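You operate a simulated robot arm through the tools that you are given. There is no shell and no other tool.

Carry out the task below with a simulated robot arm. There is one attempt and no reset: what you move stays moved.

Task
Swap the full white spool for the yellow one and zero the counter.
Fine: the white spool goes in the wound tray; set the tension arm taut.

Only the result counts: the job must be done as asked and must still hold three seconds after the hand-in. Knocking over, shifting, dropping, spilling or breaking anything else fails it.

Robot
A 7-joint arm with a two-finger parallel gripper, fixed in place. Base frame: the origin is at the foot of the arm, x ahead of it, y to its left, z up. Lengths are in mm, angles in degrees, forces in N, time in s.
With the tool pointing down near the work surface it reaches from about 380 to 800 mm from the base axis. Its first joint turns from -143.0 to 143.0 degrees. Payload 3 kg.
The tool frame sits at the grasp point between the pads (the TCP): z along the fingers, y along the line on which they close. The tips reach 30 mm beyond it. Largest opening 110 mm; finger width 20, thickness 10; the body of the gripper, 48 by 112 mm, starts 55 mm behind the TCP.
Orientation is told as [roll, pitch, yaw] about the base's x, y, z axes, in that order, counted from this pose: with the fingers straight down and closing along the base's y, the tool's x points along the base's -x, its y along +y and its z along -z.

Tools
- The arm moves only by the tool nudge_tool. Its argument "moves" is text: rows parted by semicolons, each of 7 numbers parted by spaces: the turn, a rotation vector about the tool's x, y, z in units of 8 degrees (1.0 is 8 degrees), then the shift along the tool's x, y, z in units of 20 mm (1.0 is 20 mm), then the opening, from 0 (shut) to 1 (fully open). In form: wx wy wz dx dy dz gripper; .... A call has 1 to 20 rows; each row shifts and turns the commanded pose from where the row before left it, along the tool's axes as they then stand. A call with a number of a shift or a turn outside -1 to 1 is refused whole. Rows are played at 5 a second. More than 50 mm and 8.6 degrees between two rows, or a gripper value outside its range, and nothing of the call is played. Where a pose cannot be reached the arm comes as near as it can. A force on the tool above 40 N (or 10 N above the force at the start of the call, whichever is more), or a blocked arm, ends the call early, and 0.2 s more pass. The fingers move at their own pace (about 153 mm/s each) and stop on an object; they squeeze with about 38 N. The grip force told is the motor's: it shows also when the fingers shut on nothing. Time passes only in rows, and 0.2 s behind the last, so rows that do not move let the fingers close. It gives the time, the measured TCP pose, the force on the tool (base axes), the opening and the grip force at its end, in the units of the frame above (readings bear some noise), with the torque about the TCP (base axes, N m) and any sound that the robot's microphone picked up.
- Cameras (640 x 400 px; columns grow to the right, rows downward): "scene" is fixed at [48.5, 648.1, 1558.4]; the picture's right is [-0.61, -0.79, 0.00], its down [-0.72, 0.55, -0.42] and it looks along [0.34, -0.26, -0.91] (base axes); focal length 233 px, centre (320, 200). "wrist" rides on the gripper at [72, 17, -103] in the tool frame; the picture's right is [-0.23, 0.97, 0.00], its down [-0.76, -0.18, -0.62] and it looks along [-0.61, -0.14, 0.78] (tool axes); focal length 222 px, centre (320, 200). There is no depth. A picture from a camera that has moved, and an enlarged one, comes with that camera's place and axes in the base frame and with its lens.
- capture(camera): a new picture of that camera. The clock stands still meanwhile.
- raise_lower(by): slides the trunk up (or, below 0, down) by that many mm; the arm rides with it, the base frame stays. It gives what a move gives, with no picture.
- inspect(camera, box): a new picture of the part [left, top, right, bottom] of that camera's present view, enlarged. The clock stands still meanwhile.
- job_done(): hands the job in; it is judged then, once.

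Places have to be worked out from the pictures, the camera data and where the tool is seen. Open the gripper and draw the arm clear of the work before you hand the job in, unless the task says otherwise.

The tools are called after "Request:" by a JSON object that holds its "fn" and its "kwargs". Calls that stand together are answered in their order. nudge_tool: Moves the arm, as the interface text tells. Its arguments: {"type":"object","properties":{"moves":{"type":"string"}},"required":["moves"]} The other tools are called the same way: raise_lower (by) slides the trunk up or down; capture (camera) takes a picture; inspect (camera, box) takes an enlarged picture of a part of a camera's view; job_done () hands the job in.

At the start:

```text
t: 0.0
tool_pos: [532.2, 373.4, 1126.0]
ee_rot: [0.0, 0.0, -0.1]
force: [0.2, -0.3, -0.3]
moment: [0.01, -0.05, -0.03]
finger_gap: 109.8
finger_force: 0.0
trunk travel left (down, up): [-350.0, 140.0]
```

scene: 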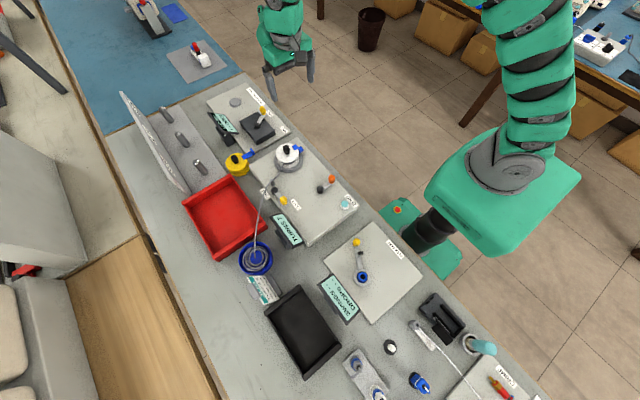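
wrist: 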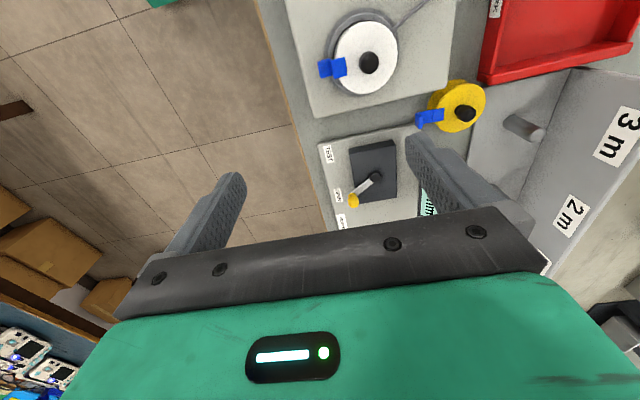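

I'll first look closely at the bench in enlarged views before moving.

Request:
{"fn": "inspect", "kwargs": {"camera": "scene", "box": [190, 70, 350, 170]}}

Request:
{"fn": "inspect", "kwargs": {"camera": "scene", "box": [230, 140, 390, 240]}}

Request:
{"fn": "inspect", "kwargs": {"camera": "scene", "box": [220, 220, 450, 380]}}

Request:
{"fn": "inspect", "kwargs": {"camera": "scene", "box": [110, 80, 270, 270]}}

Request:
{"fn": "inspect", "kwargs": {"camera": "wrist", "box": [280, 0, 640, 225]}}

```text
4.00 times, centred on (270, 120) of scene
camera zoom: at [48.5, 648.1, 1558.4], right [-0.61, -0.79, 0.0], down [-0.72, 0.55, -0.42], along [0.34, -0.26, -0.91], focal length 931 px, centre (520, 520)
```

zoom: 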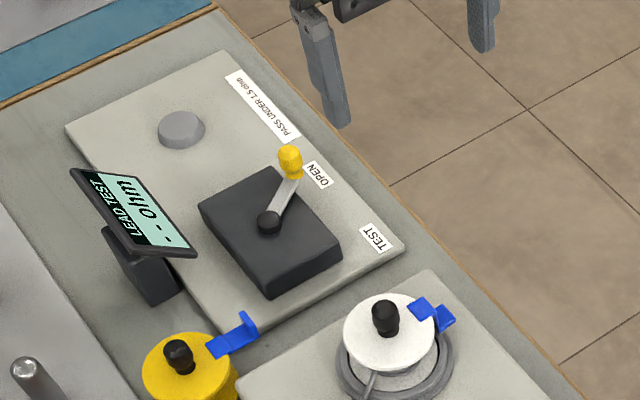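

```text
4.00 times, centred on (310, 190) of scene
camera zoom: at [48.5, 648.1, 1558.4], right [-0.61, -0.79, 0.0], down [-0.72, 0.55, -0.42], along [0.34, -0.26, -0.91], focal length 931 px, centre (360, 240)
```

zoom: 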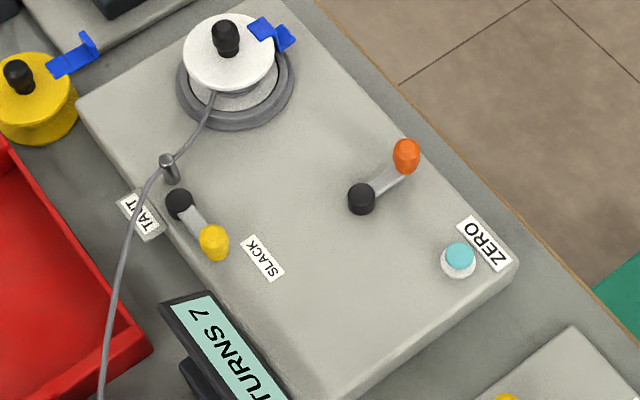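

```text
2.50 times, centred on (335, 300) of scene
camera zoom: at [48.5, 648.1, 1558.4], right [-0.61, -0.79, 0.0], down [-0.72, 0.55, -0.42], along [0.34, -0.26, -0.91], focal length 582 px, centre (282, -50)
```

zoom: 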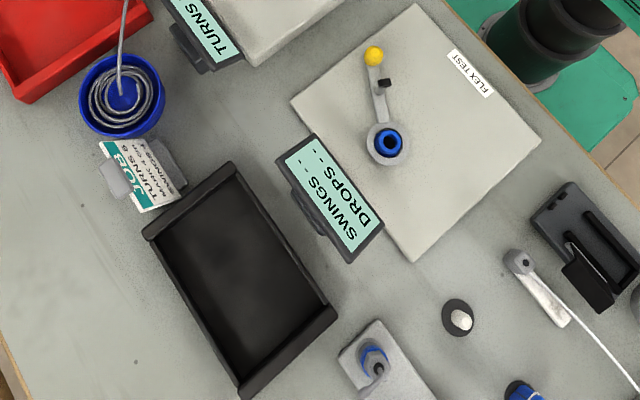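

```text
2.11 times, centred on (190, 175) of scene
camera zoom: at [48.5, 648.1, 1558.4], right [-0.61, -0.79, 0.0], down [-0.72, 0.55, -0.42], along [0.34, -0.26, -0.91], focal length 490 px, centre (594, 253)
```

zoom: 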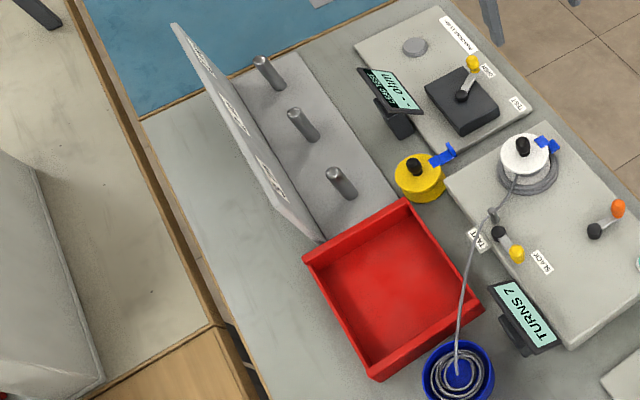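

```text
1.78 times, centred on (460, 112) of wrist
camera zoom: at [458.9, 389.5, 1230.4], right [0.23, 0.97, 0.0], down [0.76, -0.18, 0.62], along [0.61, -0.14, -0.78], focal length 395 px, centre (71, 356)
```

zoom: 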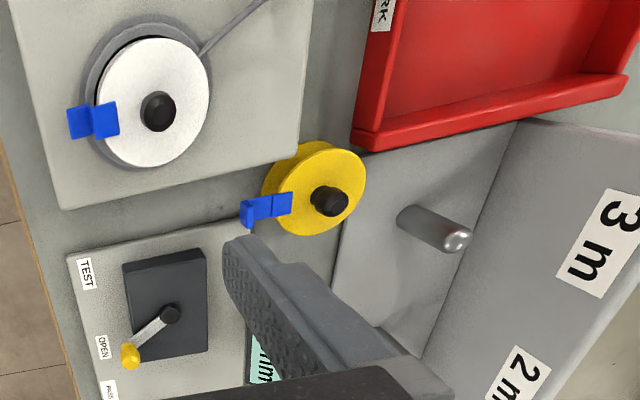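

The bench lies on the robot's left (front edge at about y=330). I estimate the white spool's knob at (506, 439, 921) and the yellow one's at (625, 594, 862). I'll draw the tool back at safe height and then turn it so the wrist camera looks across the bench (+y).

Request:
{"fn": "nudge_tool", "kwargs": {"moves": "0 0 0 0.9 0.2 -0.1 1;0 0 0 0.9 0.2 -0.1 1;0 0 0 0.9 0.2 -0.1 1;0 0 0 0.9 0.2 -0.1 1;0 0 0 0.9 0.2 -0.1 1;0 0 0 0.9 0.2 -0.1 1;0 0 0 0.9 0.2 -0.1 1;0 0 0 0.9 0.2 -0.1 1;0 0 -1 0 0 0 1;0 0 -1 0 0 0 1;0 0 -1 0 0 0 1;0 0 -1 0 0 0 1;0 0 -1 0 0 0 1;0 0 -1 0 0 0 1;0 0 -1 0 0 0 1;0 0 -1 0 0 0 1;0 0 -1 0 0 0 1;0 0 -1 0 0 0 1;0 0 -1 0 0 0 1;0 0 -0.25 0 0 0 1"}}

Request:
{"fn": "capture", "kwargs": {"camera": "wrist"}}

Request:
{"fn": "capture", "kwargs": {"camera": "scene"}}

```text
t: 4.2
tool_pos: [387.1, 405.8, 1142.7]
ee_rot: [0.0, 0.0, 90.1]
force: [0.1, 0.2, -0.3]
moment: [0.01, 0.01, 0.0]
finger_gap: 110.2
finger_force: 0.1
trunk travel left (down, up): [-350.0, 140.0]
```

```text
taken
camera wrist: at [370.4, 332.1, 1246.6], right [-0.97, 0.23, 0.0], down [0.18, 0.76, 0.62], along [0.14, 0.61, -0.78], focal length 222 px, centre (320, 200)
```

wrist: 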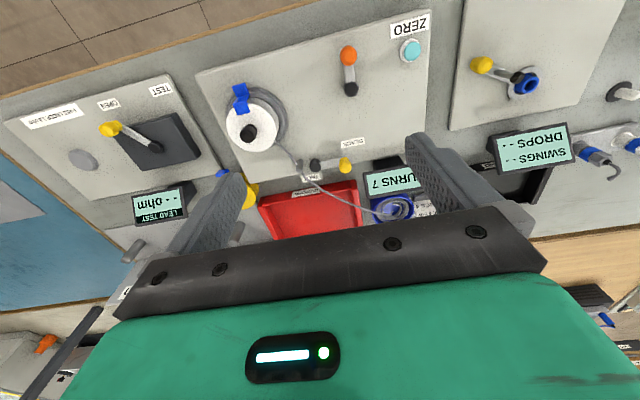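

```text
taken
```

scene: 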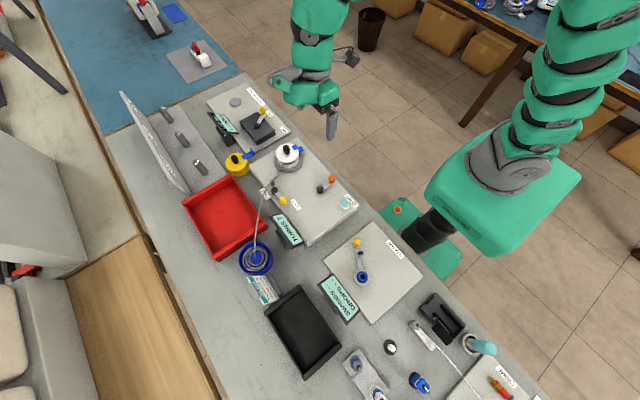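

The wrist image is upside down with respect to the bench. I'll zoom into the winder area here before tilting for the trays.

Request:
{"fn": "inspect", "kwargs": {"camera": "wrist", "box": [190, 0, 450, 220]}}

Request:
{"fn": "nudge_tool", "kwargs": {"moves": "0 -1 0 0 0 -0.5 1;0 -1 0 0 0 -0.5 1;0 -1 0 0 0 -0.5 1;0 -1 0 0 0 -0.5 1;0 -1 0 0 0 -0.5 1"}}

Request:
{"fn": "capture", "kwargs": {"camera": "wrist"}}

```text
1.82 times, centred on (320, 110) of wrist
camera zoom: at [370.4, 332.1, 1246.6], right [-0.97, 0.23, 0.0], down [0.18, 0.76, 0.62], along [0.14, 0.61, -0.78], focal length 404 px, centre (320, 364)
```

zoom: 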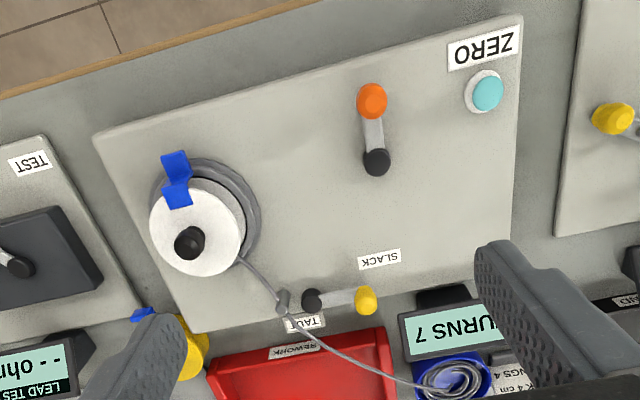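

```text
t: 5.4
tool_pos: [385.5, 392.2, 1190.8]
ee_rot: [0.2, -40.1, 90.1]
force: [0.5, 0.2, -0.3]
moment: [-0.02, -0.03, 0.05]
finger_gap: 110.1
finger_force: 0.0
trunk travel left (down, up): [-350.0, 140.0]
```

```text
taken
camera wrist: at [369.3, 269.2, 1223.2], right [-0.97, 0.17, 0.15], down [0.18, 0.18, 0.97], along [0.14, 0.97, -0.21], focal length 222 px, centre (320, 200)
```

wrist: 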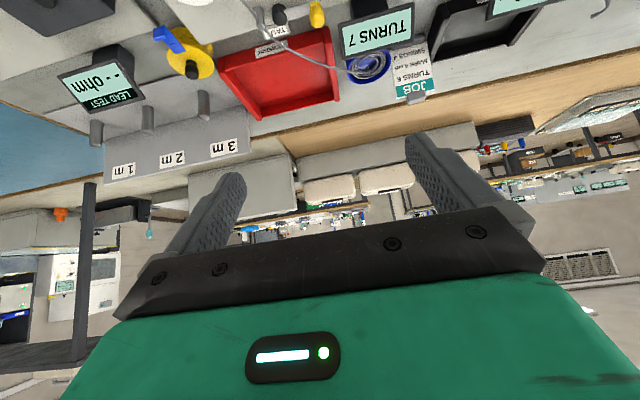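

The red tray is labelled REWORK. I'll zoom in on the black tray, the job card and the yellow spool.

Request:
{"fn": "inspect", "kwargs": {"camera": "wrist", "box": [320, 0, 560, 120]}}

Request:
{"fn": "inspect", "kwargs": {"camera": "wrist", "box": [130, 0, 350, 130]}}

```text
2.67 times, centred on (440, 60) of wrist
camera zoom: at [369.3, 269.2, 1223.2], right [-0.97, 0.17, 0.15], down [0.18, 0.18, 0.97], along [0.14, 0.97, -0.21], focal length 592 px, centre (0, 573)
```

zoom: 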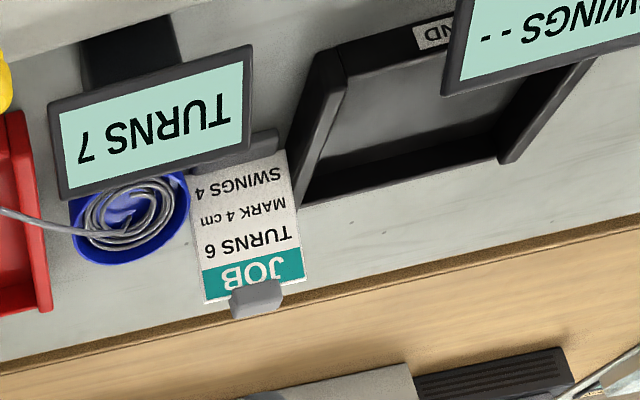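

```text
2.91 times, centred on (240, 65) of wrist
camera zoom: at [369.3, 269.2, 1223.2], right [-0.97, 0.17, 0.15], down [0.18, 0.18, 0.97], along [0.14, 0.97, -0.21], focal length 646 px, centre (553, 593)
```

zoom: 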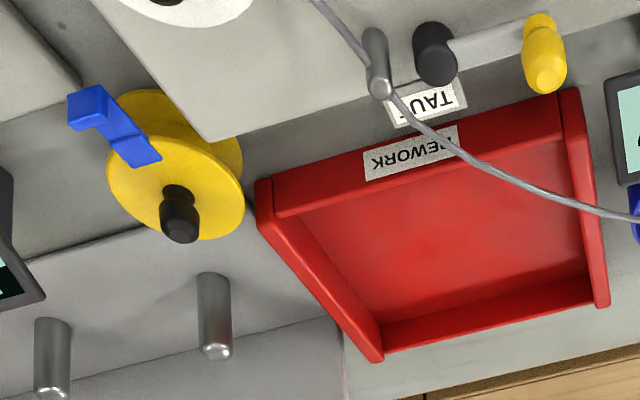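

The black tray's label ends in "…ND", which I read as WOUND, and the red one is REWORK. I'll untilt and go above the white spool for a close-up.

Request:
{"fn": "nudge_tool", "kwargs": {"moves": "0 1 0 0 0 0 1;0 1 0 0 0 0 1;0 1 0 0 0 0 1;0 1 0 0 0 0 1;0 1 0 0 0 0 1;0 0 0 -0.335 -0.865 0.8 1;0 0 0 -0.335 -0.865 0.8 1;0 0 0 -0.335 -0.865 0.8 1;0 0 0 -0.335 -0.865 0.8 1;0 0 0 -0.335 -0.865 0.8 1;0 0 0 -0.335 -0.865 0.8 1;0 0 0 -0.335 -0.865 0.8 1"}}

Request:
{"fn": "capture", "kwargs": {"camera": "wrist"}}

Request:
{"fn": "inspect", "kwargs": {"camera": "wrist", "box": [200, 0, 440, 150]}}

Request:
{"fn": "capture", "kwargs": {"camera": "scene"}}

```text
t: 8.0
tool_pos: [509.7, 438.3, 1077.8]
ee_rot: [0.1, 0.1, 90.0]
force: [-0.4, -0.3, 0.4]
moment: [0.03, -0.02, 0.01]
finger_gap: 109.8
finger_force: 0.1
trunk travel left (down, up): [-350.0, 140.0]
```

```text
taken
camera wrist: at [492.4, 365.3, 1181.4], right [-0.97, 0.23, 0.0], down [0.18, 0.76, 0.62], along [0.14, 0.61, -0.78], focal length 222 px, centre (320, 200)
```

wrist: 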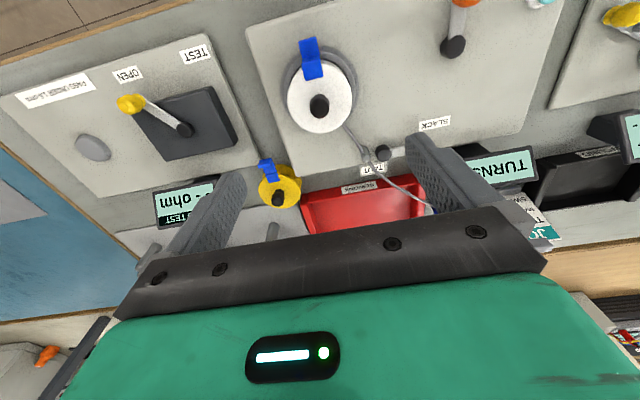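

```text
2.67 times, centred on (320, 75) of wrist
camera zoom: at [492.4, 365.3, 1181.4], right [-0.97, 0.23, 0.0], down [0.18, 0.76, 0.62], along [0.14, 0.61, -0.78], focal length 592 px, centre (320, 533)
```

zoom: 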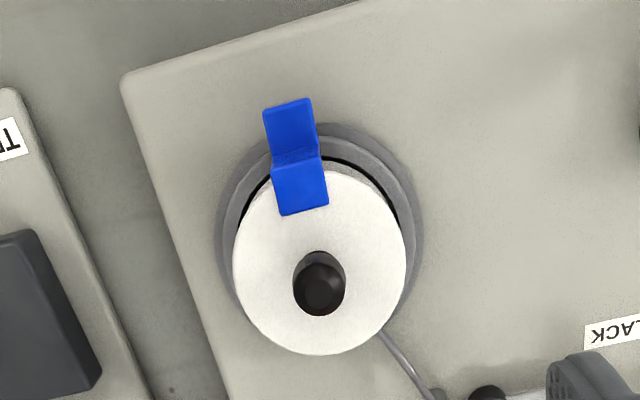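

```text
taken
```

scene: 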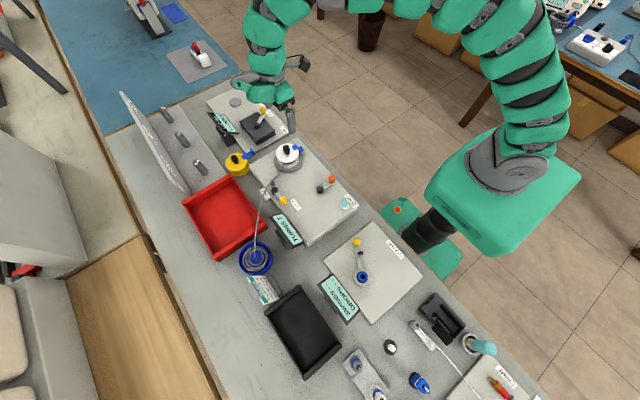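

Triangulation puts the white spool's knob top at about (508, 438, 925), with the flange near z≈887. I'll narrow the opening and come down to z≈950 to check alignment.

Request:
{"fn": "nudge_tool", "kwargs": {"moves": "0 0 0 0 0.05 0.9 0.6;0 0 0 0 0 0.9 0.6;0 0 0 0 0 0.9 0.6;0 0 0 0 0 0.9 0.6;0 0 0 0 0 0.9 0.6;0 0 0 0 0 0.9 0.6;0 0 0 0 0 0.9 0.6"}}

Request:
{"fn": "capture", "kwargs": {"camera": "wrist"}}

Request:
{"fn": "inspect", "kwargs": {"camera": "scene", "box": [240, 100, 340, 200]}}

```text
t: 9.6
tool_pos: [505.6, 439.1, 952.1]
ee_rot: [0.1, 0.1, 90.0]
force: [0.2, -0.3, -0.4]
moment: [-0.04, 0.01, 0.02]
finger_gap: 65.9
finger_force: 0.1
trunk travel left (down, up): [-350.0, 140.0]
```

```text
taken
camera wrist: at [489.2, 365.0, 1055.8], right [-0.97, 0.23, 0.0], down [0.18, 0.76, 0.62], along [0.14, 0.61, -0.78], focal length 222 px, centre (320, 200)
```

wrist: 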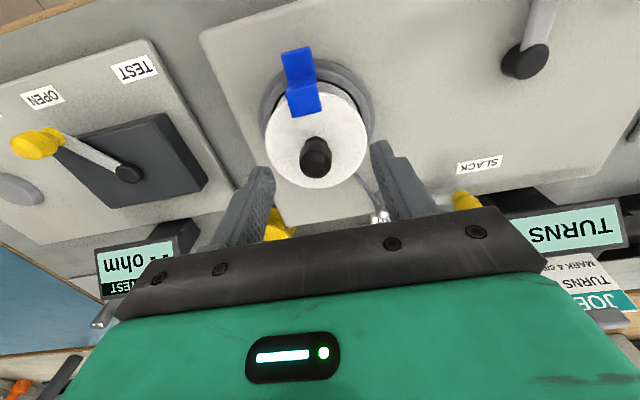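

```text
4.00 times, centred on (290, 150) of scene
camera zoom: at [48.5, 648.1, 1558.4], right [-0.61, -0.79, 0.0], down [-0.72, 0.55, -0.42], along [0.34, -0.26, -0.91], focal length 931 px, centre (440, 400)
```

zoom: 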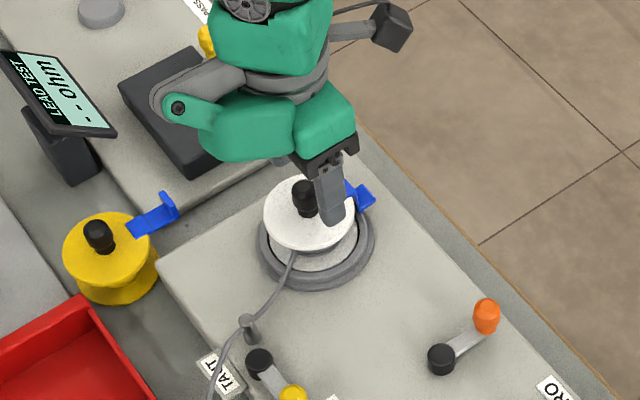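

I'll zoom in to refine the knob position.

Request:
{"fn": "inspect", "kwargs": {"camera": "wrist", "box": [240, 30, 400, 230]}}

```text
2.00 times, centred on (320, 130) of wrist
camera zoom: at [489.2, 365.0, 1055.8], right [-0.97, 0.23, 0.0], down [0.18, 0.76, 0.62], along [0.14, 0.61, -0.78], focal length 444 px, centre (320, 340)
```

zoom: 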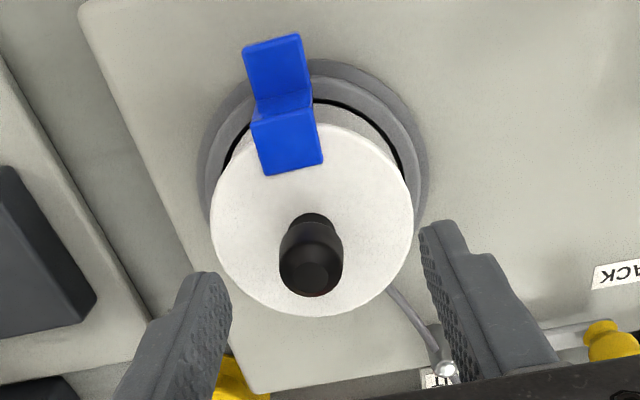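

The knob top is at (508.6, 437.7, 930) with the flange at z≈884. I'll lower to TCP z≈919, centred on the knob, and close.

Request:
{"fn": "nudge_tool", "kwargs": {"moves": "0 0 0 0.07 -0.15 0.55 0.6;0 0 0 0 0 0.55 0.6;0 0 0 0 0 0.55 0.6;0 0 0 0 0 0 0.6"}}

Request:
{"fn": "inspect", "kwargs": {"camera": "wrist", "box": [220, 30, 420, 230]}}

```text
t: 10.6
tool_pos: [510.5, 436.9, 925.5]
ee_rot: [-0.2, -0.1, 89.9]
force: [-0.1, -3.9, 35.6]
moment: [-0.08, 0.72, 0.02]
finger_gap: 65.9
finger_force: 0.0
trunk travel left (down, up): [-350.0, 140.0]
```

```text
2.00 times, centred on (320, 130) of wrist
camera zoom: at [493.0, 363.4, 1027.2], right [-0.97, 0.23, 0.0], down [0.18, 0.76, 0.63], along [0.15, 0.61, -0.78], focal length 444 px, centre (320, 340)
```

zoom: 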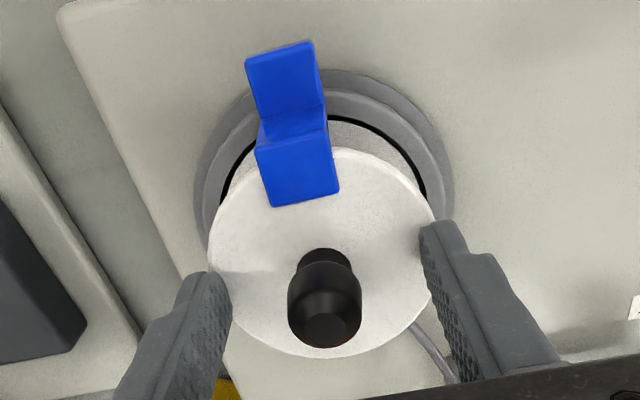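

The fingertips touched the flange (z≈895), with 35 N showing. I'll back up about 10 mm and then close on the knob.

Request:
{"fn": "nudge_tool", "kwargs": {"moves": "0 0 0 0 0 -0.5 0.6;0 0 0 0 0 0 0.6"}}

```text
t: 11.2
tool_pos: [509.8, 438.0, 931.3]
ee_rot: [0.1, 0.0, 90.1]
force: [0.1, 0.5, 0.7]
moment: [-0.02, 0.0, -0.03]
finger_gap: 66.1
finger_force: 0.1
trunk travel left (down, up): [-350.0, 140.0]
```

The contact is released, with the tips about 6 mm above the flange. Closing now.

Request:
{"fn": "nudge_tool", "kwargs": {"moves": "0 0 0 0 0 0.1 0.3;0 0 0 0 0 0 0;0 0 0 0 0 0 0;0 0 0 0 0 0 0"}}

Request:
{"fn": "inspect", "kwargs": {"camera": "wrist", "box": [220, 30, 420, 230]}}

```text
t: 12.2
tool_pos: [511.2, 437.2, 927.8]
ee_rot: [0.2, -0.1, 90.0]
force: [-7.0, -2.1, -1.0]
moment: [-0.11, -0.2, 0.01]
finger_gap: 22.9
finger_force: 37.5
trunk travel left (down, up): [-350.0, 140.0]
```

```text
2.00 times, centred on (320, 130) of wrist
camera zoom: at [492.9, 364.5, 1031.5], right [-0.97, 0.23, 0.0], down [0.18, 0.76, 0.62], along [0.14, 0.61, -0.78], focal length 444 px, centre (320, 340)
```

zoom: 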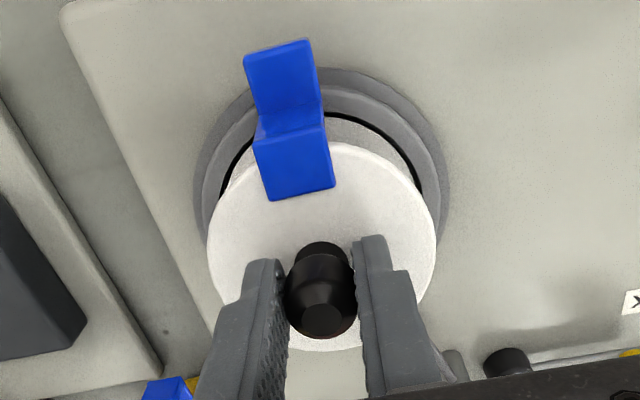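

Gripped the knob at a gap of 22.9 mm. I'll lift slowly and watch the force for any wire drag or latch.

Request:
{"fn": "nudge_tool", "kwargs": {"moves": "0 0 0 0 0 -0.25 0;0 0 0 0 0 -0.25 0;0 0 0 0 0 -0.25 0;0 0 0 0 0 -0.25 0"}}

Request:
{"fn": "inspect", "kwargs": {"camera": "wrist", "box": [200, 0, 440, 200]}}

Request:
{"fn": "inspect", "kwargs": {"camera": "scene", "box": [240, 100, 340, 200]}}

```text
t: 13.2
tool_pos: [510.5, 438.3, 947.6]
ee_rot: [0.0, -0.1, 90.0]
force: [-0.3, 0.4, -0.3]
moment: [0.02, -0.01, 0.01]
finger_gap: 23.1
finger_force: 37.8
trunk travel left (down, up): [-350.0, 140.0]
```

```text
2.00 times, centred on (320, 100) of wrist
camera zoom: at [492.9, 364.7, 1051.0], right [-0.97, 0.23, 0.0], down [0.18, 0.76, 0.62], along [0.14, 0.61, -0.78], focal length 444 px, centre (320, 400)
```

zoom: 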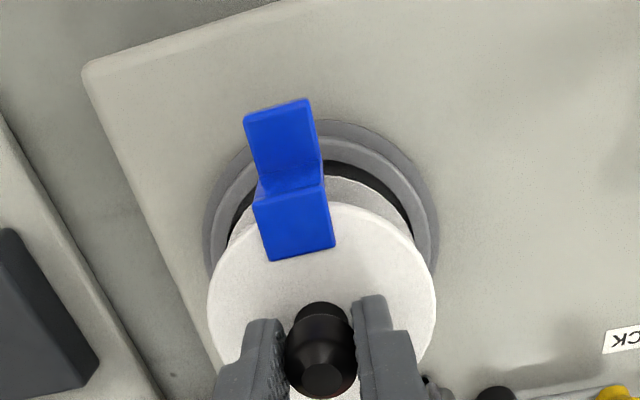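

```text
4.00 times, centred on (290, 150) of scene
camera zoom: at [48.5, 648.1, 1558.4], right [-0.61, -0.79, 0.0], down [-0.72, 0.55, -0.42], along [0.34, -0.26, -0.91], focal length 931 px, centre (440, 400)
```

zoom: 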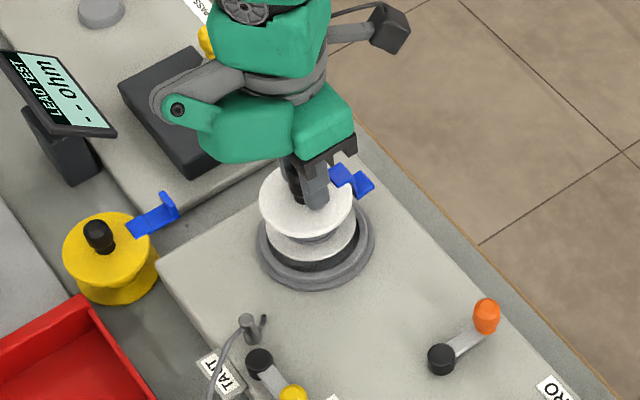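

The wire let go cleanly and the spool is lifting with no drag. I'll raise it to about z=1060 before travelling toward the WOUND tray.

Request:
{"fn": "nudge_tool", "kwargs": {"moves": "0 0 0 0 0 -0.8 0;0 0 0 0 0 -0.9 0;0 0 0 0 0 -0.9 0;0 0 0 0 0 -0.9 0;0 0 0 0 0 -0.9 0;0 0 0 0 0 -0.9 0;0 0 0 -0.3 0.5 -0.2 0;0 0 0 -0.5 0.9 0 0;0 0 0 -0.5 0.9 0 0;0 0 0 -0.5 0.9 0 0;0 0 0 -0.5 0.9 0 0;0 0 0 -0.5 0.9 0 0;0 0 0 -0.5 0.9 0 0;0 0 0 -0.5 0.9 0 0;0 0 0 -0.5 0.9 0 0;0 0 0 -0.5 0.9 0 0;0 0 0 -0.5 0.9 0 0;0 0 0 -0.5 0.9 0 0"}}

Request:
{"fn": "capture", "kwargs": {"camera": "wrist"}}

Request:
{"fn": "capture", "kwargs": {"camera": "scene"}}

```text
t: 17.0
tool_pos: [302.3, 554.2, 1057.6]
ee_rot: [0.0, 0.0, 89.8]
force: [-0.1, 0.0, -0.4]
moment: [0.03, 0.02, 0.01]
finger_gap: 22.7
finger_force: 37.6
trunk travel left (down, up): [-350.0, 140.0]
```

```text
taken
camera wrist: at [285.4, 481.0, 1160.7], right [-0.97, 0.23, 0.0], down [0.18, 0.76, 0.62], along [0.14, 0.61, -0.78], focal length 222 px, centre (320, 200)
```

wrist: 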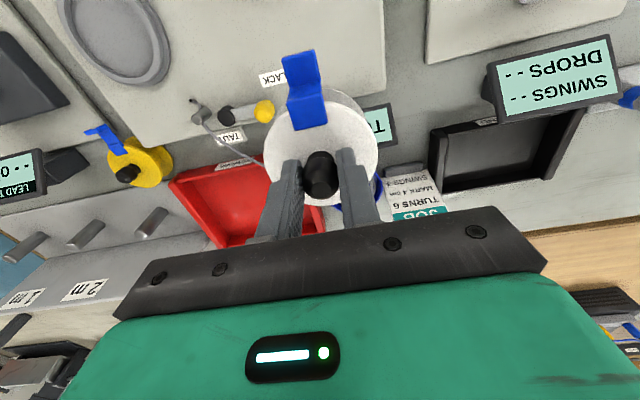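

```text
taken
```

scene: 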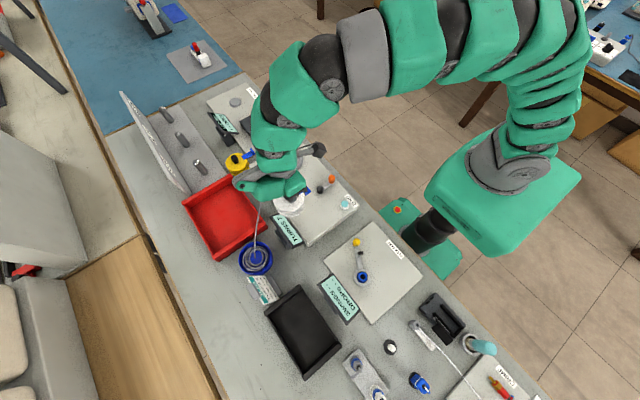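

The spool is in hand and clear of everything. I'll zoom on the black tray to read its label and pin down its corners.

Request:
{"fn": "inspect", "kwargs": {"camera": "wrist", "box": [400, 80, 640, 230]}}

Request:
{"fn": "inspect", "kwargs": {"camera": "scene", "box": [240, 270, 380, 390]}}

```text
2.67 times, centred on (520, 155) of wrist
camera zoom: at [285.4, 481.0, 1160.7], right [-0.97, 0.23, 0.0], down [0.18, 0.76, 0.62], along [0.14, 0.61, -0.78], focal length 592 px, centre (-213, 320)
```

zoom: 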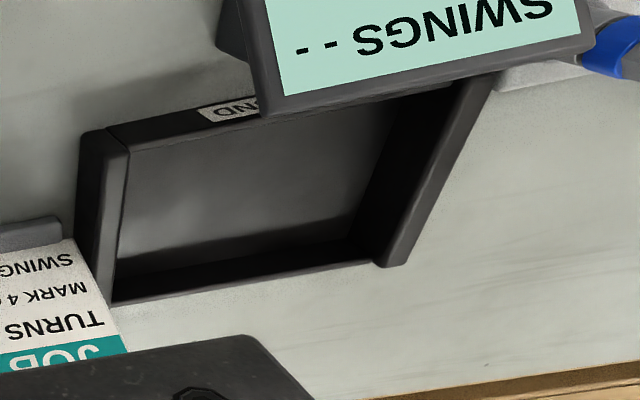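

```text
3.33 times, centred on (310, 330) of scene
camera zoom: at [48.5, 648.1, 1558.4], right [-0.61, -0.79, 0.0], down [-0.72, 0.55, -0.42], along [0.34, -0.26, -0.91], focal length 776 px, centre (353, -233)
```

zoom: 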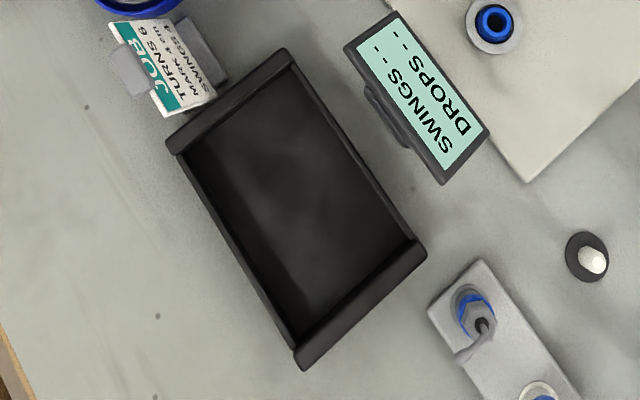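

The label reads "…UND", so the black tray is the WOUND tray. It spans about x −60…128 and y 657…784, with the rim at z≈825. I'll carry the spool over its middle and come partway down.

Request:
{"fn": "nudge_tool", "kwargs": {"moves": "0 0 0 -0.577 0.893 0 0;0 0 0 -0.577 0.893 0 0;0 0 0 -0.577 0.893 0 0;0 0 0 -0.577 0.893 0 0;0 0 0 -0.577 0.893 0 0;0 0 0 -0.577 0.893 0 0;0 0 0 -0.577 0.893 0 0;0 0 0 -0.577 0.893 0 0;0 0 0 -0.577 0.893 0 0;0 0 0 -0.577 0.893 0 0;0 0 0 -0.577 0.893 0 0;0 0 0 -0.577 0.893 0 0;0 0 0 -0.577 0.893 0 0;0 0 0 -0.577 0.893 0 0;0 0 0 -0.577 0.893 0 0;0 0 0 0 0 0.9 0;0 0 0 0 0 0.9 0;0 0 0 0 0 0.9 0;0 0 0 0 0 0.9 0;0 0 0 0 0 0.9 0"}}

Request:
{"fn": "capture", "kwargs": {"camera": "wrist"}}

Request:
{"fn": "inspect", "kwargs": {"camera": "scene", "box": [220, 250, 400, 390]}}

```text
t: 21.2
tool_pos: [34.0, 726.4, 966.5]
ee_rot: [-0.1, 0.1, 90.0]
force: [0.8, -0.2, 0.0]
moment: [0.01, -0.01, -0.01]
finger_gap: 23.0
finger_force: 38.5
trunk travel left (down, up): [-350.0, 140.0]
```

```text
taken
camera wrist: at [16.7, 652.8, 1070.0], right [-0.97, 0.23, 0.0], down [0.18, 0.76, 0.62], along [0.14, 0.61, -0.78], focal length 222 px, centre (320, 200)
```

wrist: 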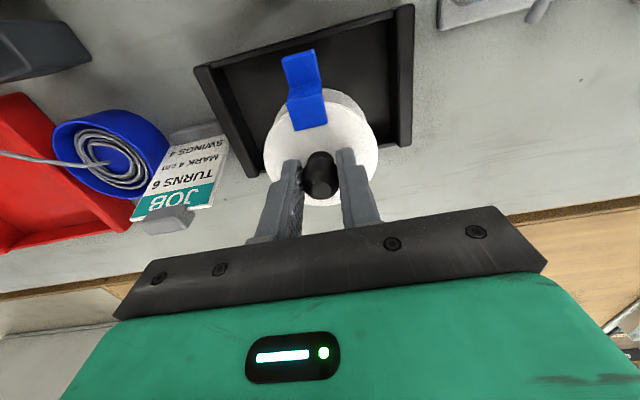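

```text
2.86 times, centred on (310, 320) of scene
camera zoom: at [48.5, 648.1, 1558.4], right [-0.61, -0.79, 0.0], down [-0.72, 0.55, -0.42], along [0.34, -0.26, -0.91], focal length 665 px, centre (349, -143)
```

zoom: 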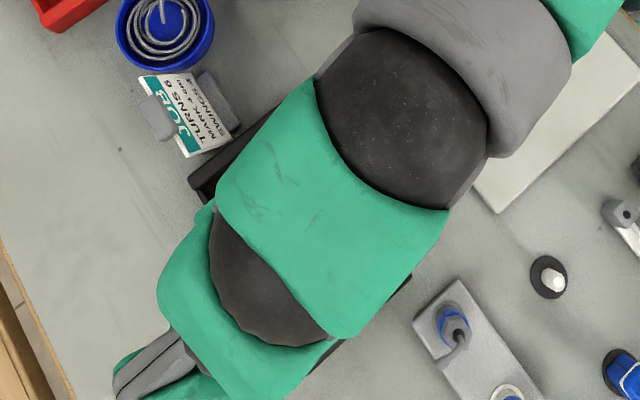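

The tray centre checks out at about (36, 724), so the spool is well placed. I'll lower to about 905, then creep down in small steps watching for contact.

Request:
{"fn": "nudge_tool", "kwargs": {"moves": "0 0 0 0 0 0.8 0;0 0 0 0 0 0.8 0;0 0 0 0 0 0.8 0;0 0 0 0 0 0.6 0;0 0 0 0 0 0 0"}}

Request:
{"fn": "nudge_tool", "kwargs": {"moves": "0 0 0 0 0 0.2 0;0 0 0 0 0 0.2 0;0 0 0 0 0 0.2 0;0 0 0 0 0 0.2 0"}}

Request:
{"fn": "capture", "kwargs": {"camera": "wrist"}}

```text
t: 22.4
tool_pos: [34.3, 726.9, 909.2]
ee_rot: [0.0, 0.1, 89.9]
force: [0.0, -0.4, -1.3]
moment: [-0.01, 0.02, -0.02]
finger_gap: 23.0
finger_force: 38.4
trunk travel left (down, up): [-350.0, 140.0]
```

```text
t: 23.4
tool_pos: [34.2, 725.6, 892.5]
ee_rot: [0.0, 0.0, 89.9]
force: [0.5, 0.8, 0.0]
moment: [0.0, 0.02, -0.02]
finger_gap: 23.0
finger_force: 38.1
trunk travel left (down, up): [-350.0, 140.0]
```

```text
taken
camera wrist: at [16.7, 652.6, 995.4], right [-0.97, 0.23, 0.0], down [0.18, 0.76, 0.62], along [0.14, 0.61, -0.78], focal length 222 px, centre (320, 200)
```

wrist: 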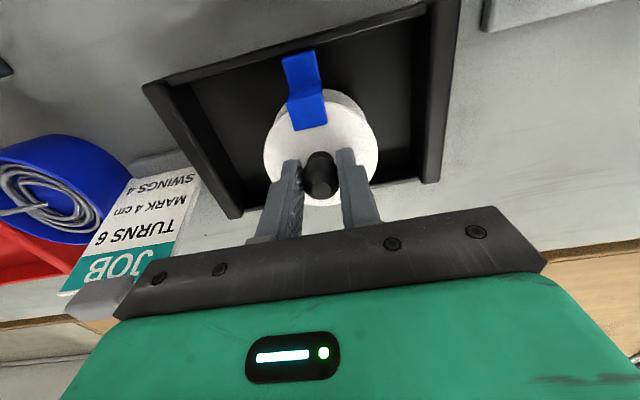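

No contact yet, and the spool is inside the tray outline. I'll continue creeping down.

Request:
{"fn": "nudge_tool", "kwargs": {"moves": "0 0 0 0 0 0.15 0;0 0 0 0 0 0.15 0;0 0 0 0 0 0.15 0;0 0 0 0 0 0.15 0;0 0 0 0 0 0 0"}}

```text
t: 24.6
tool_pos: [33.9, 725.6, 882.0]
ee_rot: [0.0, -0.1, 90.0]
force: [0.9, -2.0, 17.4]
moment: [-0.44, -0.22, 0.04]
finger_gap: 22.8
finger_force: 37.7
trunk travel left (down, up): [-350.0, 140.0]
```

Contact at 17 N near z=882. I'll look at whether the base is on the floor or something is catching.

Request:
{"fn": "inspect", "kwargs": {"camera": "wrist", "box": [200, 0, 460, 220]}}

Request:
{"fn": "nudge_tool", "kwargs": {"moves": "0 0 0 0 0 -0.05 0;0 0 0 0 0 0 0"}}

```text
1.82 times, centred on (330, 110) of wrist
camera zoom: at [16.4, 652.4, 984.5], right [-0.97, 0.23, 0.0], down [0.18, 0.76, 0.63], along [0.14, 0.61, -0.78], focal length 404 px, centre (302, 364)
```

zoom: 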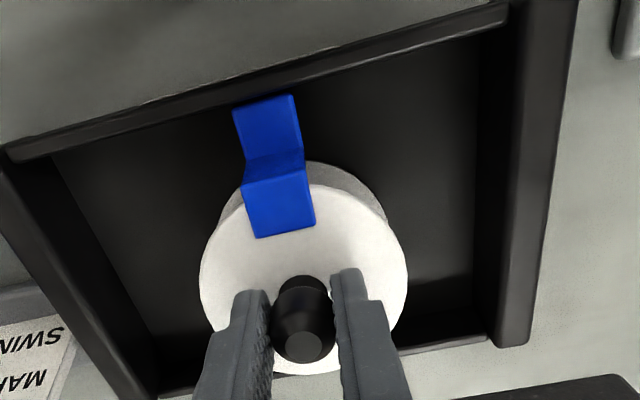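

```text
t: 25.2
tool_pos: [34.6, 725.5, 881.0]
ee_rot: [0.0, -0.1, 89.9]
force: [0.8, 3.4, 10.3]
moment: [0.22, -0.11, 0.01]
finger_gap: 22.7
finger_force: 37.6
trunk travel left (down, up): [-350.0, 140.0]
```

The spool is resting on the tray floor with the clip clear of the rim. I'll open, then rise straight up.

Request:
{"fn": "nudge_tool", "kwargs": {"moves": "0 0 0 0 0 0 0.3;0 0 0 0 0 0 0.5;0 0 0 0 0 0 0.5;0 0 0 0 0 -0.3 0.5;0 0 0 0 0 -0.6 0.5;0 0 0 0 0 -0.9 0.5;0 0 0 0 0 -0.9 0.5;0 0 0 0 0 -0.9 0.5"}}

Request:
{"fn": "capture", "kwargs": {"camera": "wrist"}}

```text
t: 27.0
tool_pos: [34.1, 726.3, 953.0]
ee_rot: [0.0, 0.0, 90.1]
force: [0.5, 0.2, -0.6]
moment: [0.0, -0.01, 0.01]
finger_gap: 55.2
finger_force: 0.1
trunk travel left (down, up): [-350.0, 140.0]
```

```text
taken
camera wrist: at [16.3, 653.5, 1057.0], right [-0.97, 0.23, 0.0], down [0.18, 0.76, 0.62], along [0.14, 0.61, -0.78], focal length 222 px, centre (320, 200)
```

wrist: 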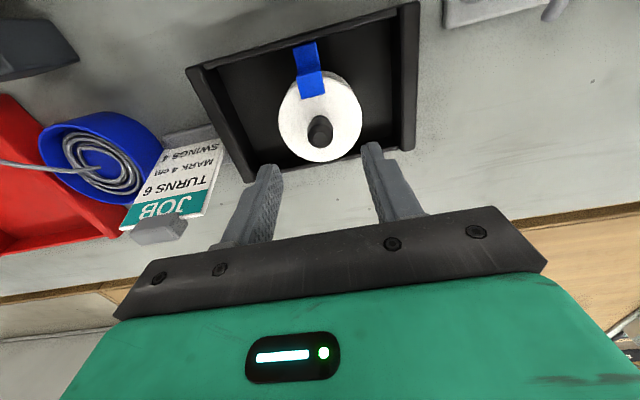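

The white spool sits flat in the WOUND tray. I'll rise and go back toward the yellow spool.

Request:
{"fn": "nudge_tool", "kwargs": {"moves": "0 0 0 0 0 -1 0.6;0 0 0 0 0 -1 0.6;0 0 0 0 0 -1 0.6;0 0 0 0 0 -1 0.6;0 0 0 0 0 -1 0.6;0 0 0 0.35 -0.95 0 0.6;0 0 0 0.35 -0.95 0 0.6;0 0 0 0.35 -0.95 0 0.6;0 0 0 0.35 -0.95 0 0.6;0 0 0 0.35 -0.95 0 0.6;0 0 0 0.35 -0.95 0 0.6;0 0 0 0.35 -0.95 0 0.6;0 0 0 0.35 -0.95 0 0.6;0 0 0 0.35 -0.95 0 0.6;0 0 0 0.35 -0.95 0 0.6;0 0 0 0.35 -0.95 0 0.6;0 0 0 0.35 -0.95 0 0.6;0 0 0 0.35 -0.95 0 0.6;0 0 0 0.35 -0.95 0 0.6;0 0 0 0.35 -0.95 0 0.6"}}

Request:
{"fn": "nudge_tool", "kwargs": {"moves": "0 0 0 0.35 -0.95 0 0.6;0 0 0 0.35 -0.95 0 0.6;0 0 0 0.35 -0.95 0 0.6;0 0 0 0.35 -0.95 0 0.6;0 0 0 0.35 -0.95 0 0.6;0 0 0 0.35 -0.95 0 0.6;0 0 0 0.35 -0.95 0 0.6;0 0 0 0.35 -0.95 0 0.6;0 0 0 0.35 -0.95 0 0.6;0 0 0 0.35 -0.95 0 0.6;0 0 0 0.35 -0.95 0 0.6;0 0 0 0.35 -0.95 0 0.6;0 0 0 0.35 -0.95 0 0.6;0 0 0 0.35 -0.95 0 0.6;0 0 0 0.35 -0.95 0 0.6"}}

Request:
{"fn": "capture", "kwargs": {"camera": "wrist"}}

Request:
{"fn": "capture", "kwargs": {"camera": "scene"}}

```text
t: 31.2
tool_pos: [318.8, 619.9, 1053.8]
ee_rot: [0.0, 0.0, 90.0]
force: [0.3, -0.1, -1.1]
moment: [0.0, -0.02, 0.0]
finger_gap: 66.0
finger_force: 0.0
trunk travel left (down, up): [-350.0, 140.0]
```

```text
t: 34.4
tool_pos: [567.6, 517.9, 1049.8]
ee_rot: [0.0, 0.0, 90.0]
force: [0.4, -0.1, 0.5]
moment: [0.0, 0.01, 0.01]
finger_gap: 65.9
finger_force: 0.0
out of reach, approached as far as the arm can: row 13, 14, 15
trunk travel left (down, up): [-350.0, 140.0]
```

```text
taken
camera wrist: at [550.6, 444.7, 1152.1], right [-0.97, 0.23, 0.0], down [0.18, 0.76, 0.62], along [0.14, 0.61, -0.78], focal length 222 px, centre (320, 200)
```

wrist: 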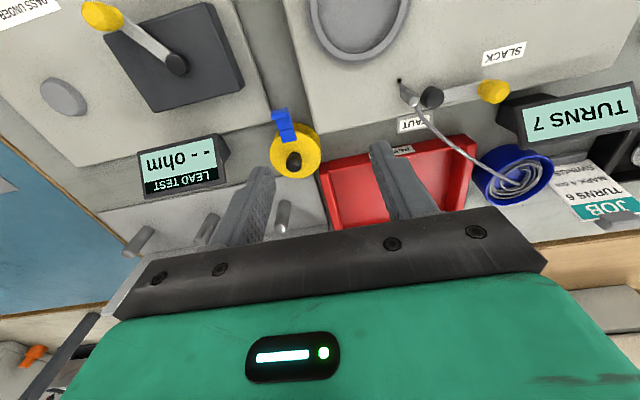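

```text
taken
```

scene: 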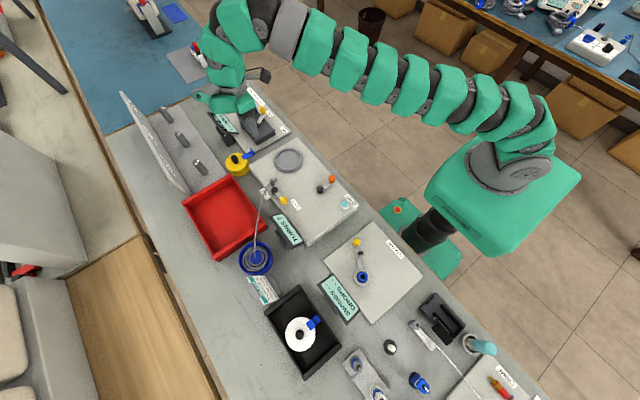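

Vertical reach ends at about radius 768 here, and the yellow spool is farther out, so I'll need an outward tilt of the tool. First I'll refine the yellow knob's position.

Request:
{"fn": "inspect", "kwargs": {"camera": "wrist", "box": [230, 90, 350, 190]}}

Request:
{"fn": "inspect", "kwargs": {"camera": "scene", "box": [200, 130, 280, 190]}}

Request:
{"fn": "inspect", "kwargs": {"camera": "scene", "box": [250, 290, 350, 370]}}

```text
4.00 times, centred on (290, 140) of wrist
camera zoom: at [550.6, 444.7, 1152.1], right [-0.97, 0.23, 0.0], down [0.18, 0.76, 0.62], along [0.14, 0.61, -0.78], focal length 888 px, centre (440, 440)
```

zoom: 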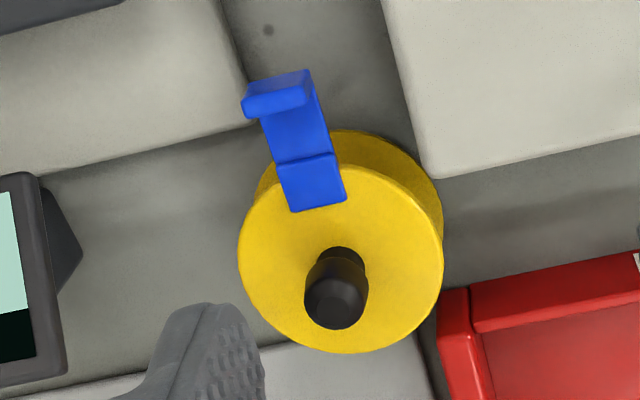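

```text
6.67 times, centred on (240, 160) of scene
camera zoom: at [48.5, 648.1, 1558.4], right [-0.61, -0.79, 0.0], down [-0.72, 0.55, -0.42], along [0.34, -0.26, -0.91], focal length 1551 px, centre (853, 467)
```

zoom: 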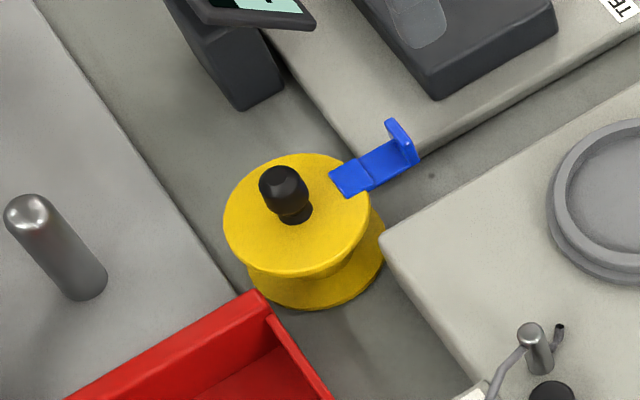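

```text
5.00 times, centred on (300, 330) of scene
camera zoom: at [48.5, 648.1, 1558.4], right [-0.61, -0.79, 0.0], down [-0.72, 0.55, -0.42], along [0.34, -0.26, -0.91], focal length 1164 px, centre (420, -450)
```

zoom: 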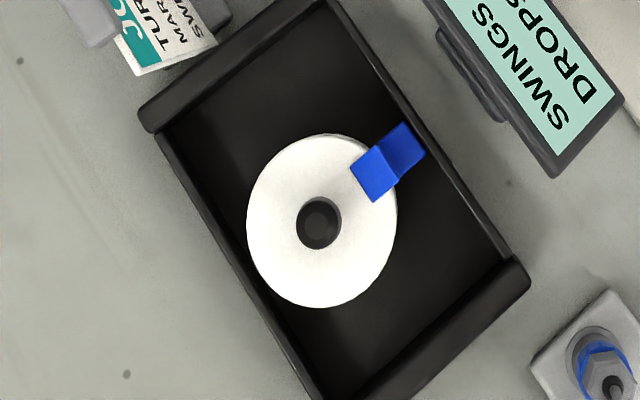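

The yellow knob top is at about (622, 593, 870), radius 859. I'll pull back slightly, turn the tool to face radially outward (yaw≈44°) and tilt it 24° outward to gain reach.

Request:
{"fn": "nudge_tool", "kwargs": {"moves": "0 0 0 0 1 0 0.6;0 0 0 0 1 0 0.6;0 0 0 0 1 0 0.6;0 0 0.967 0 0 0 0.6;0 0 0.967 0 0 0 0.6;0 0 0.967 0 0 0 0.6;0 0 0.967 0 0 0 0.6;0 0 0.967 0 0 0 0.6;0 0 0.967 0 0 0 0.6;0 -1 0 0 0 0 0.6;0 -1 0 0 0 0 0.6;0 -1 0 0 0 0 0.6"}}

Request:
{"fn": "capture", "kwargs": {"camera": "wrist"}}

```text
t: 37.0
tool_pos: [508.7, 518.1, 1047.9]
ee_rot: [0.0, -24.1, 43.5]
force: [0.5, 0.2, 0.0]
moment: [0.0, -0.01, 0.01]
finger_gap: 65.9
finger_force: 0.0
trunk travel left (down, up): [-350.0, 140.0]
```

```text
taken
camera wrist: at [417.2, 455.6, 1112.8], right [-0.52, 0.85, 0.09], down [0.44, 0.17, 0.88], along [0.73, 0.5, -0.47], focal length 222 px, centre (320, 200)
```

wrist: 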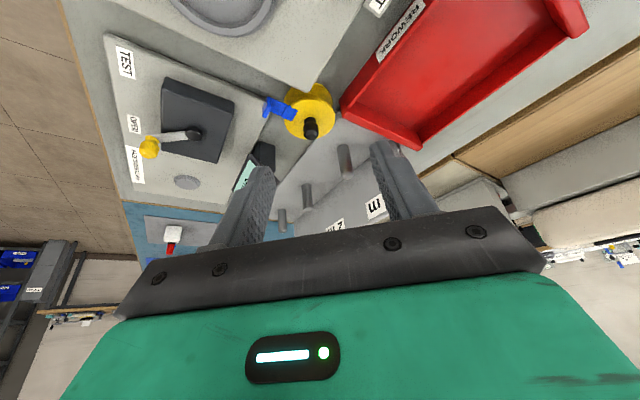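

The pose is good: yaw 43.5, tilt −24. I'll move to a pre-grasp about 100 mm back along the finger direction from the yellow knob.

Request:
{"fn": "nudge_tool", "kwargs": {"moves": "0 0 0 -0.3675 -0.1975 0.938 0.6;0 0 0 -0.3675 -0.1975 0.938 0.6;0 0 0 -0.3675 -0.1975 0.938 0.6;0 0 0 -0.3675 -0.1975 0.938 0.6;0 0 0 -0.3675 -0.1975 0.938 0.6;0 0 0 -0.3675 -0.1975 0.938 0.6"}}

Request:
{"fn": "capture", "kwargs": {"camera": "wrist"}}

Request:
{"fn": "inspect", "kwargs": {"camera": "wrist", "box": [220, 60, 420, 220]}}

Request:
{"fn": "capture", "kwargs": {"camera": "scene"}}

```text
t: 38.4
tool_pos: [587.2, 560.2, 962.4]
ee_rot: [0.1, -24.0, 43.5]
force: [0.2, 0.1, -1.3]
moment: [0.01, -0.02, 0.01]
finger_gap: 65.9
finger_force: 0.0
trunk travel left (down, up): [-350.0, 140.0]
```

```text
taken
camera wrist: at [496.6, 497.8, 1027.6], right [-0.52, 0.85, 0.09], down [0.44, 0.18, 0.88], along [0.73, 0.5, -0.47], focal length 222 px, centre (320, 200)
```

wrist: 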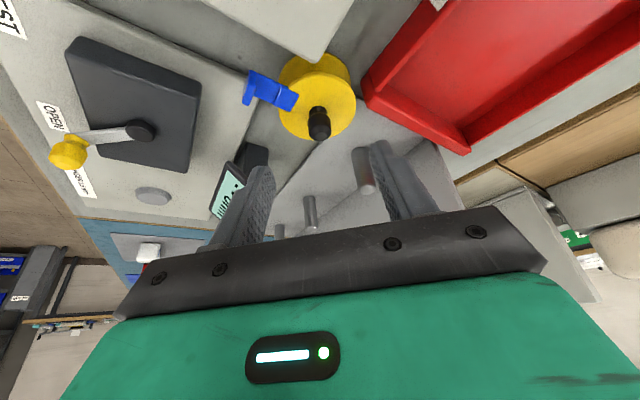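

```text
2.50 times, centred on (320, 140) of wrist
camera zoom: at [496.6, 497.8, 1027.6], right [-0.52, 0.85, 0.09], down [0.44, 0.18, 0.88], along [0.73, 0.5, -0.47], focal length 555 px, centre (320, 350)
```

zoom: 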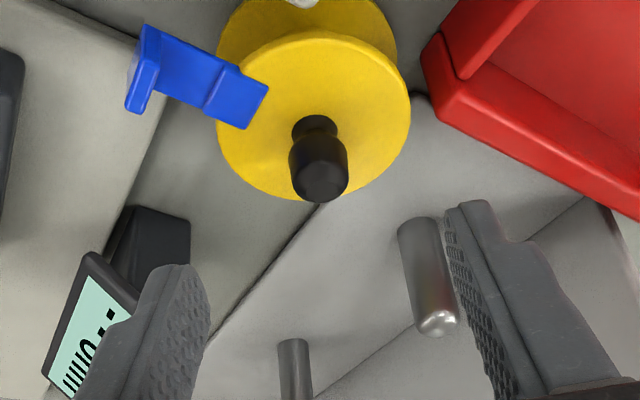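

```text
taken
```

scene: 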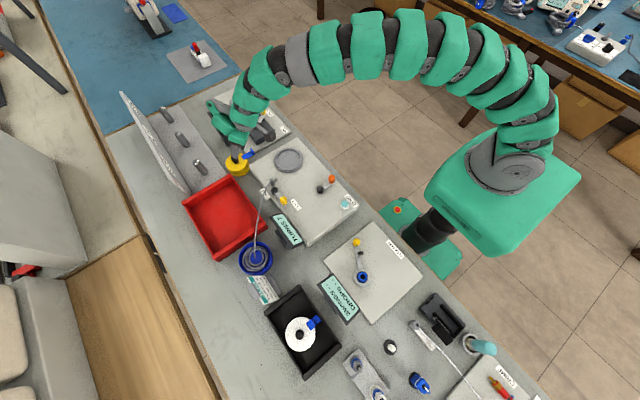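

The refined knob position is (623, 593, 870), in agreement with the earlier estimate. I'll advance about 80 mm along the finger direction, then re-check.

Request:
{"fn": "nudge_tool", "kwargs": {"moves": "0 0 0 -0.02 0 0.8 0.6;0 0 0 -0.02 0 0.8 0.6;0 0 0 -0.02 -0.02 0.8 0.6;0 0 0 -0.02 -0.02 0.8 0.6;0 0 0 0 0 0.8 0.6;0 0 0 0 0 0 0.6"}}

Request:
{"fn": "inspect", "kwargs": {"camera": "wrist", "box": [220, 60, 420, 220]}}

Request:
{"fn": "inspect", "kwargs": {"camera": "scene", "box": [190, 100, 290, 200]}}

```text
t: 39.8
tool_pos: [612.8, 581.7, 892.2]
ee_rot: [0.1, -24.0, 43.5]
force: [0.2, -0.2, 0.1]
moment: [0.03, 0.0, 0.01]
finger_gap: 66.0
finger_force: 0.0
trunk travel left (down, up): [-350.0, 140.0]
```

```text
2.50 times, centred on (320, 140) of wrist
camera zoom: at [521.9, 519.7, 955.4], right [-0.52, 0.85, 0.09], down [0.44, 0.18, 0.88], along [0.73, 0.5, -0.47], focal length 555 px, centre (320, 350)
```

zoom: 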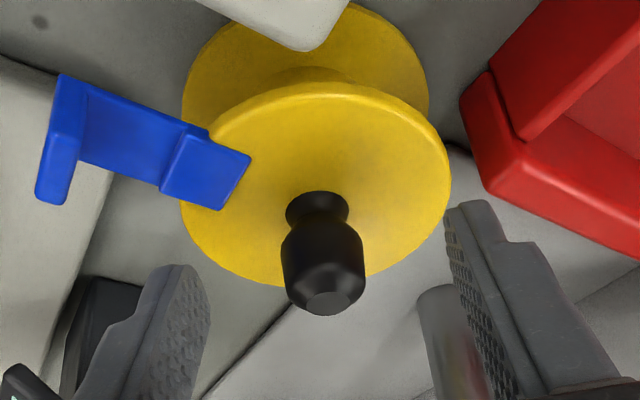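

```text
4.00 times, centred on (240, 150) of scene
camera zoom: at [48.5, 648.1, 1558.4], right [-0.61, -0.79, 0.0], down [-0.72, 0.55, -0.42], along [0.34, -0.26, -0.91], focal length 931 px, centre (640, 400)
```

zoom: 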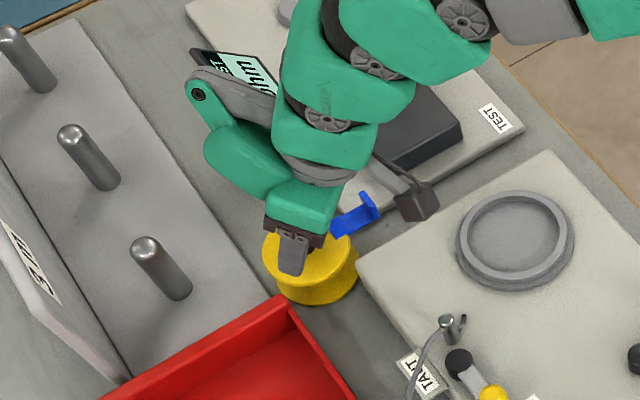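

The knob is centred between the fingers, with its flange at about z=840. I'll advance the last 17 mm with a light touch.

Request:
{"fn": "nudge_tool", "kwargs": {"moves": "0 0 0 0 0.07 0.4 0.6;0 0 0 0 0 0.25 0.6;0 0 0 0 0 0.2 0.6;0 0 0 0 0 0 0.6"}}

Request:
{"fn": "inspect", "kwargs": {"camera": "wrist", "box": [220, 60, 420, 220]}}

```text
t: 40.8
tool_pos: [617.5, 588.4, 875.5]
ee_rot: [0.1, -24.0, 43.4]
force: [0.6, 0.3, -0.5]
moment: [0.03, -0.02, -0.02]
finger_gap: 66.0
finger_force: 0.1
trunk travel left (down, up): [-350.0, 140.0]
```

```text
2.50 times, centred on (320, 140) of wrist
camera zoom: at [525.8, 525.6, 939.9], right [-0.52, 0.85, 0.09], down [0.44, 0.18, 0.88], along [0.73, 0.5, -0.47], focal length 555 px, centre (320, 350)
```

zoom: 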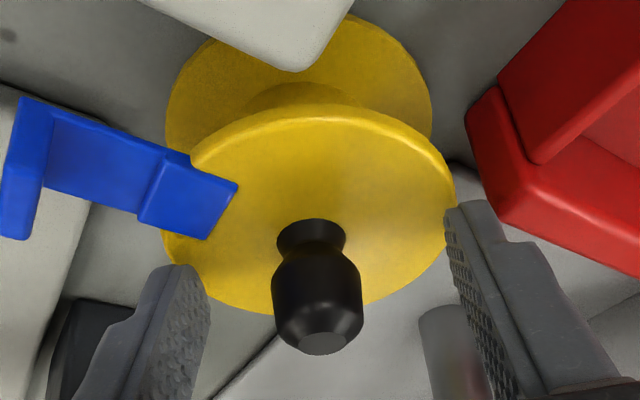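

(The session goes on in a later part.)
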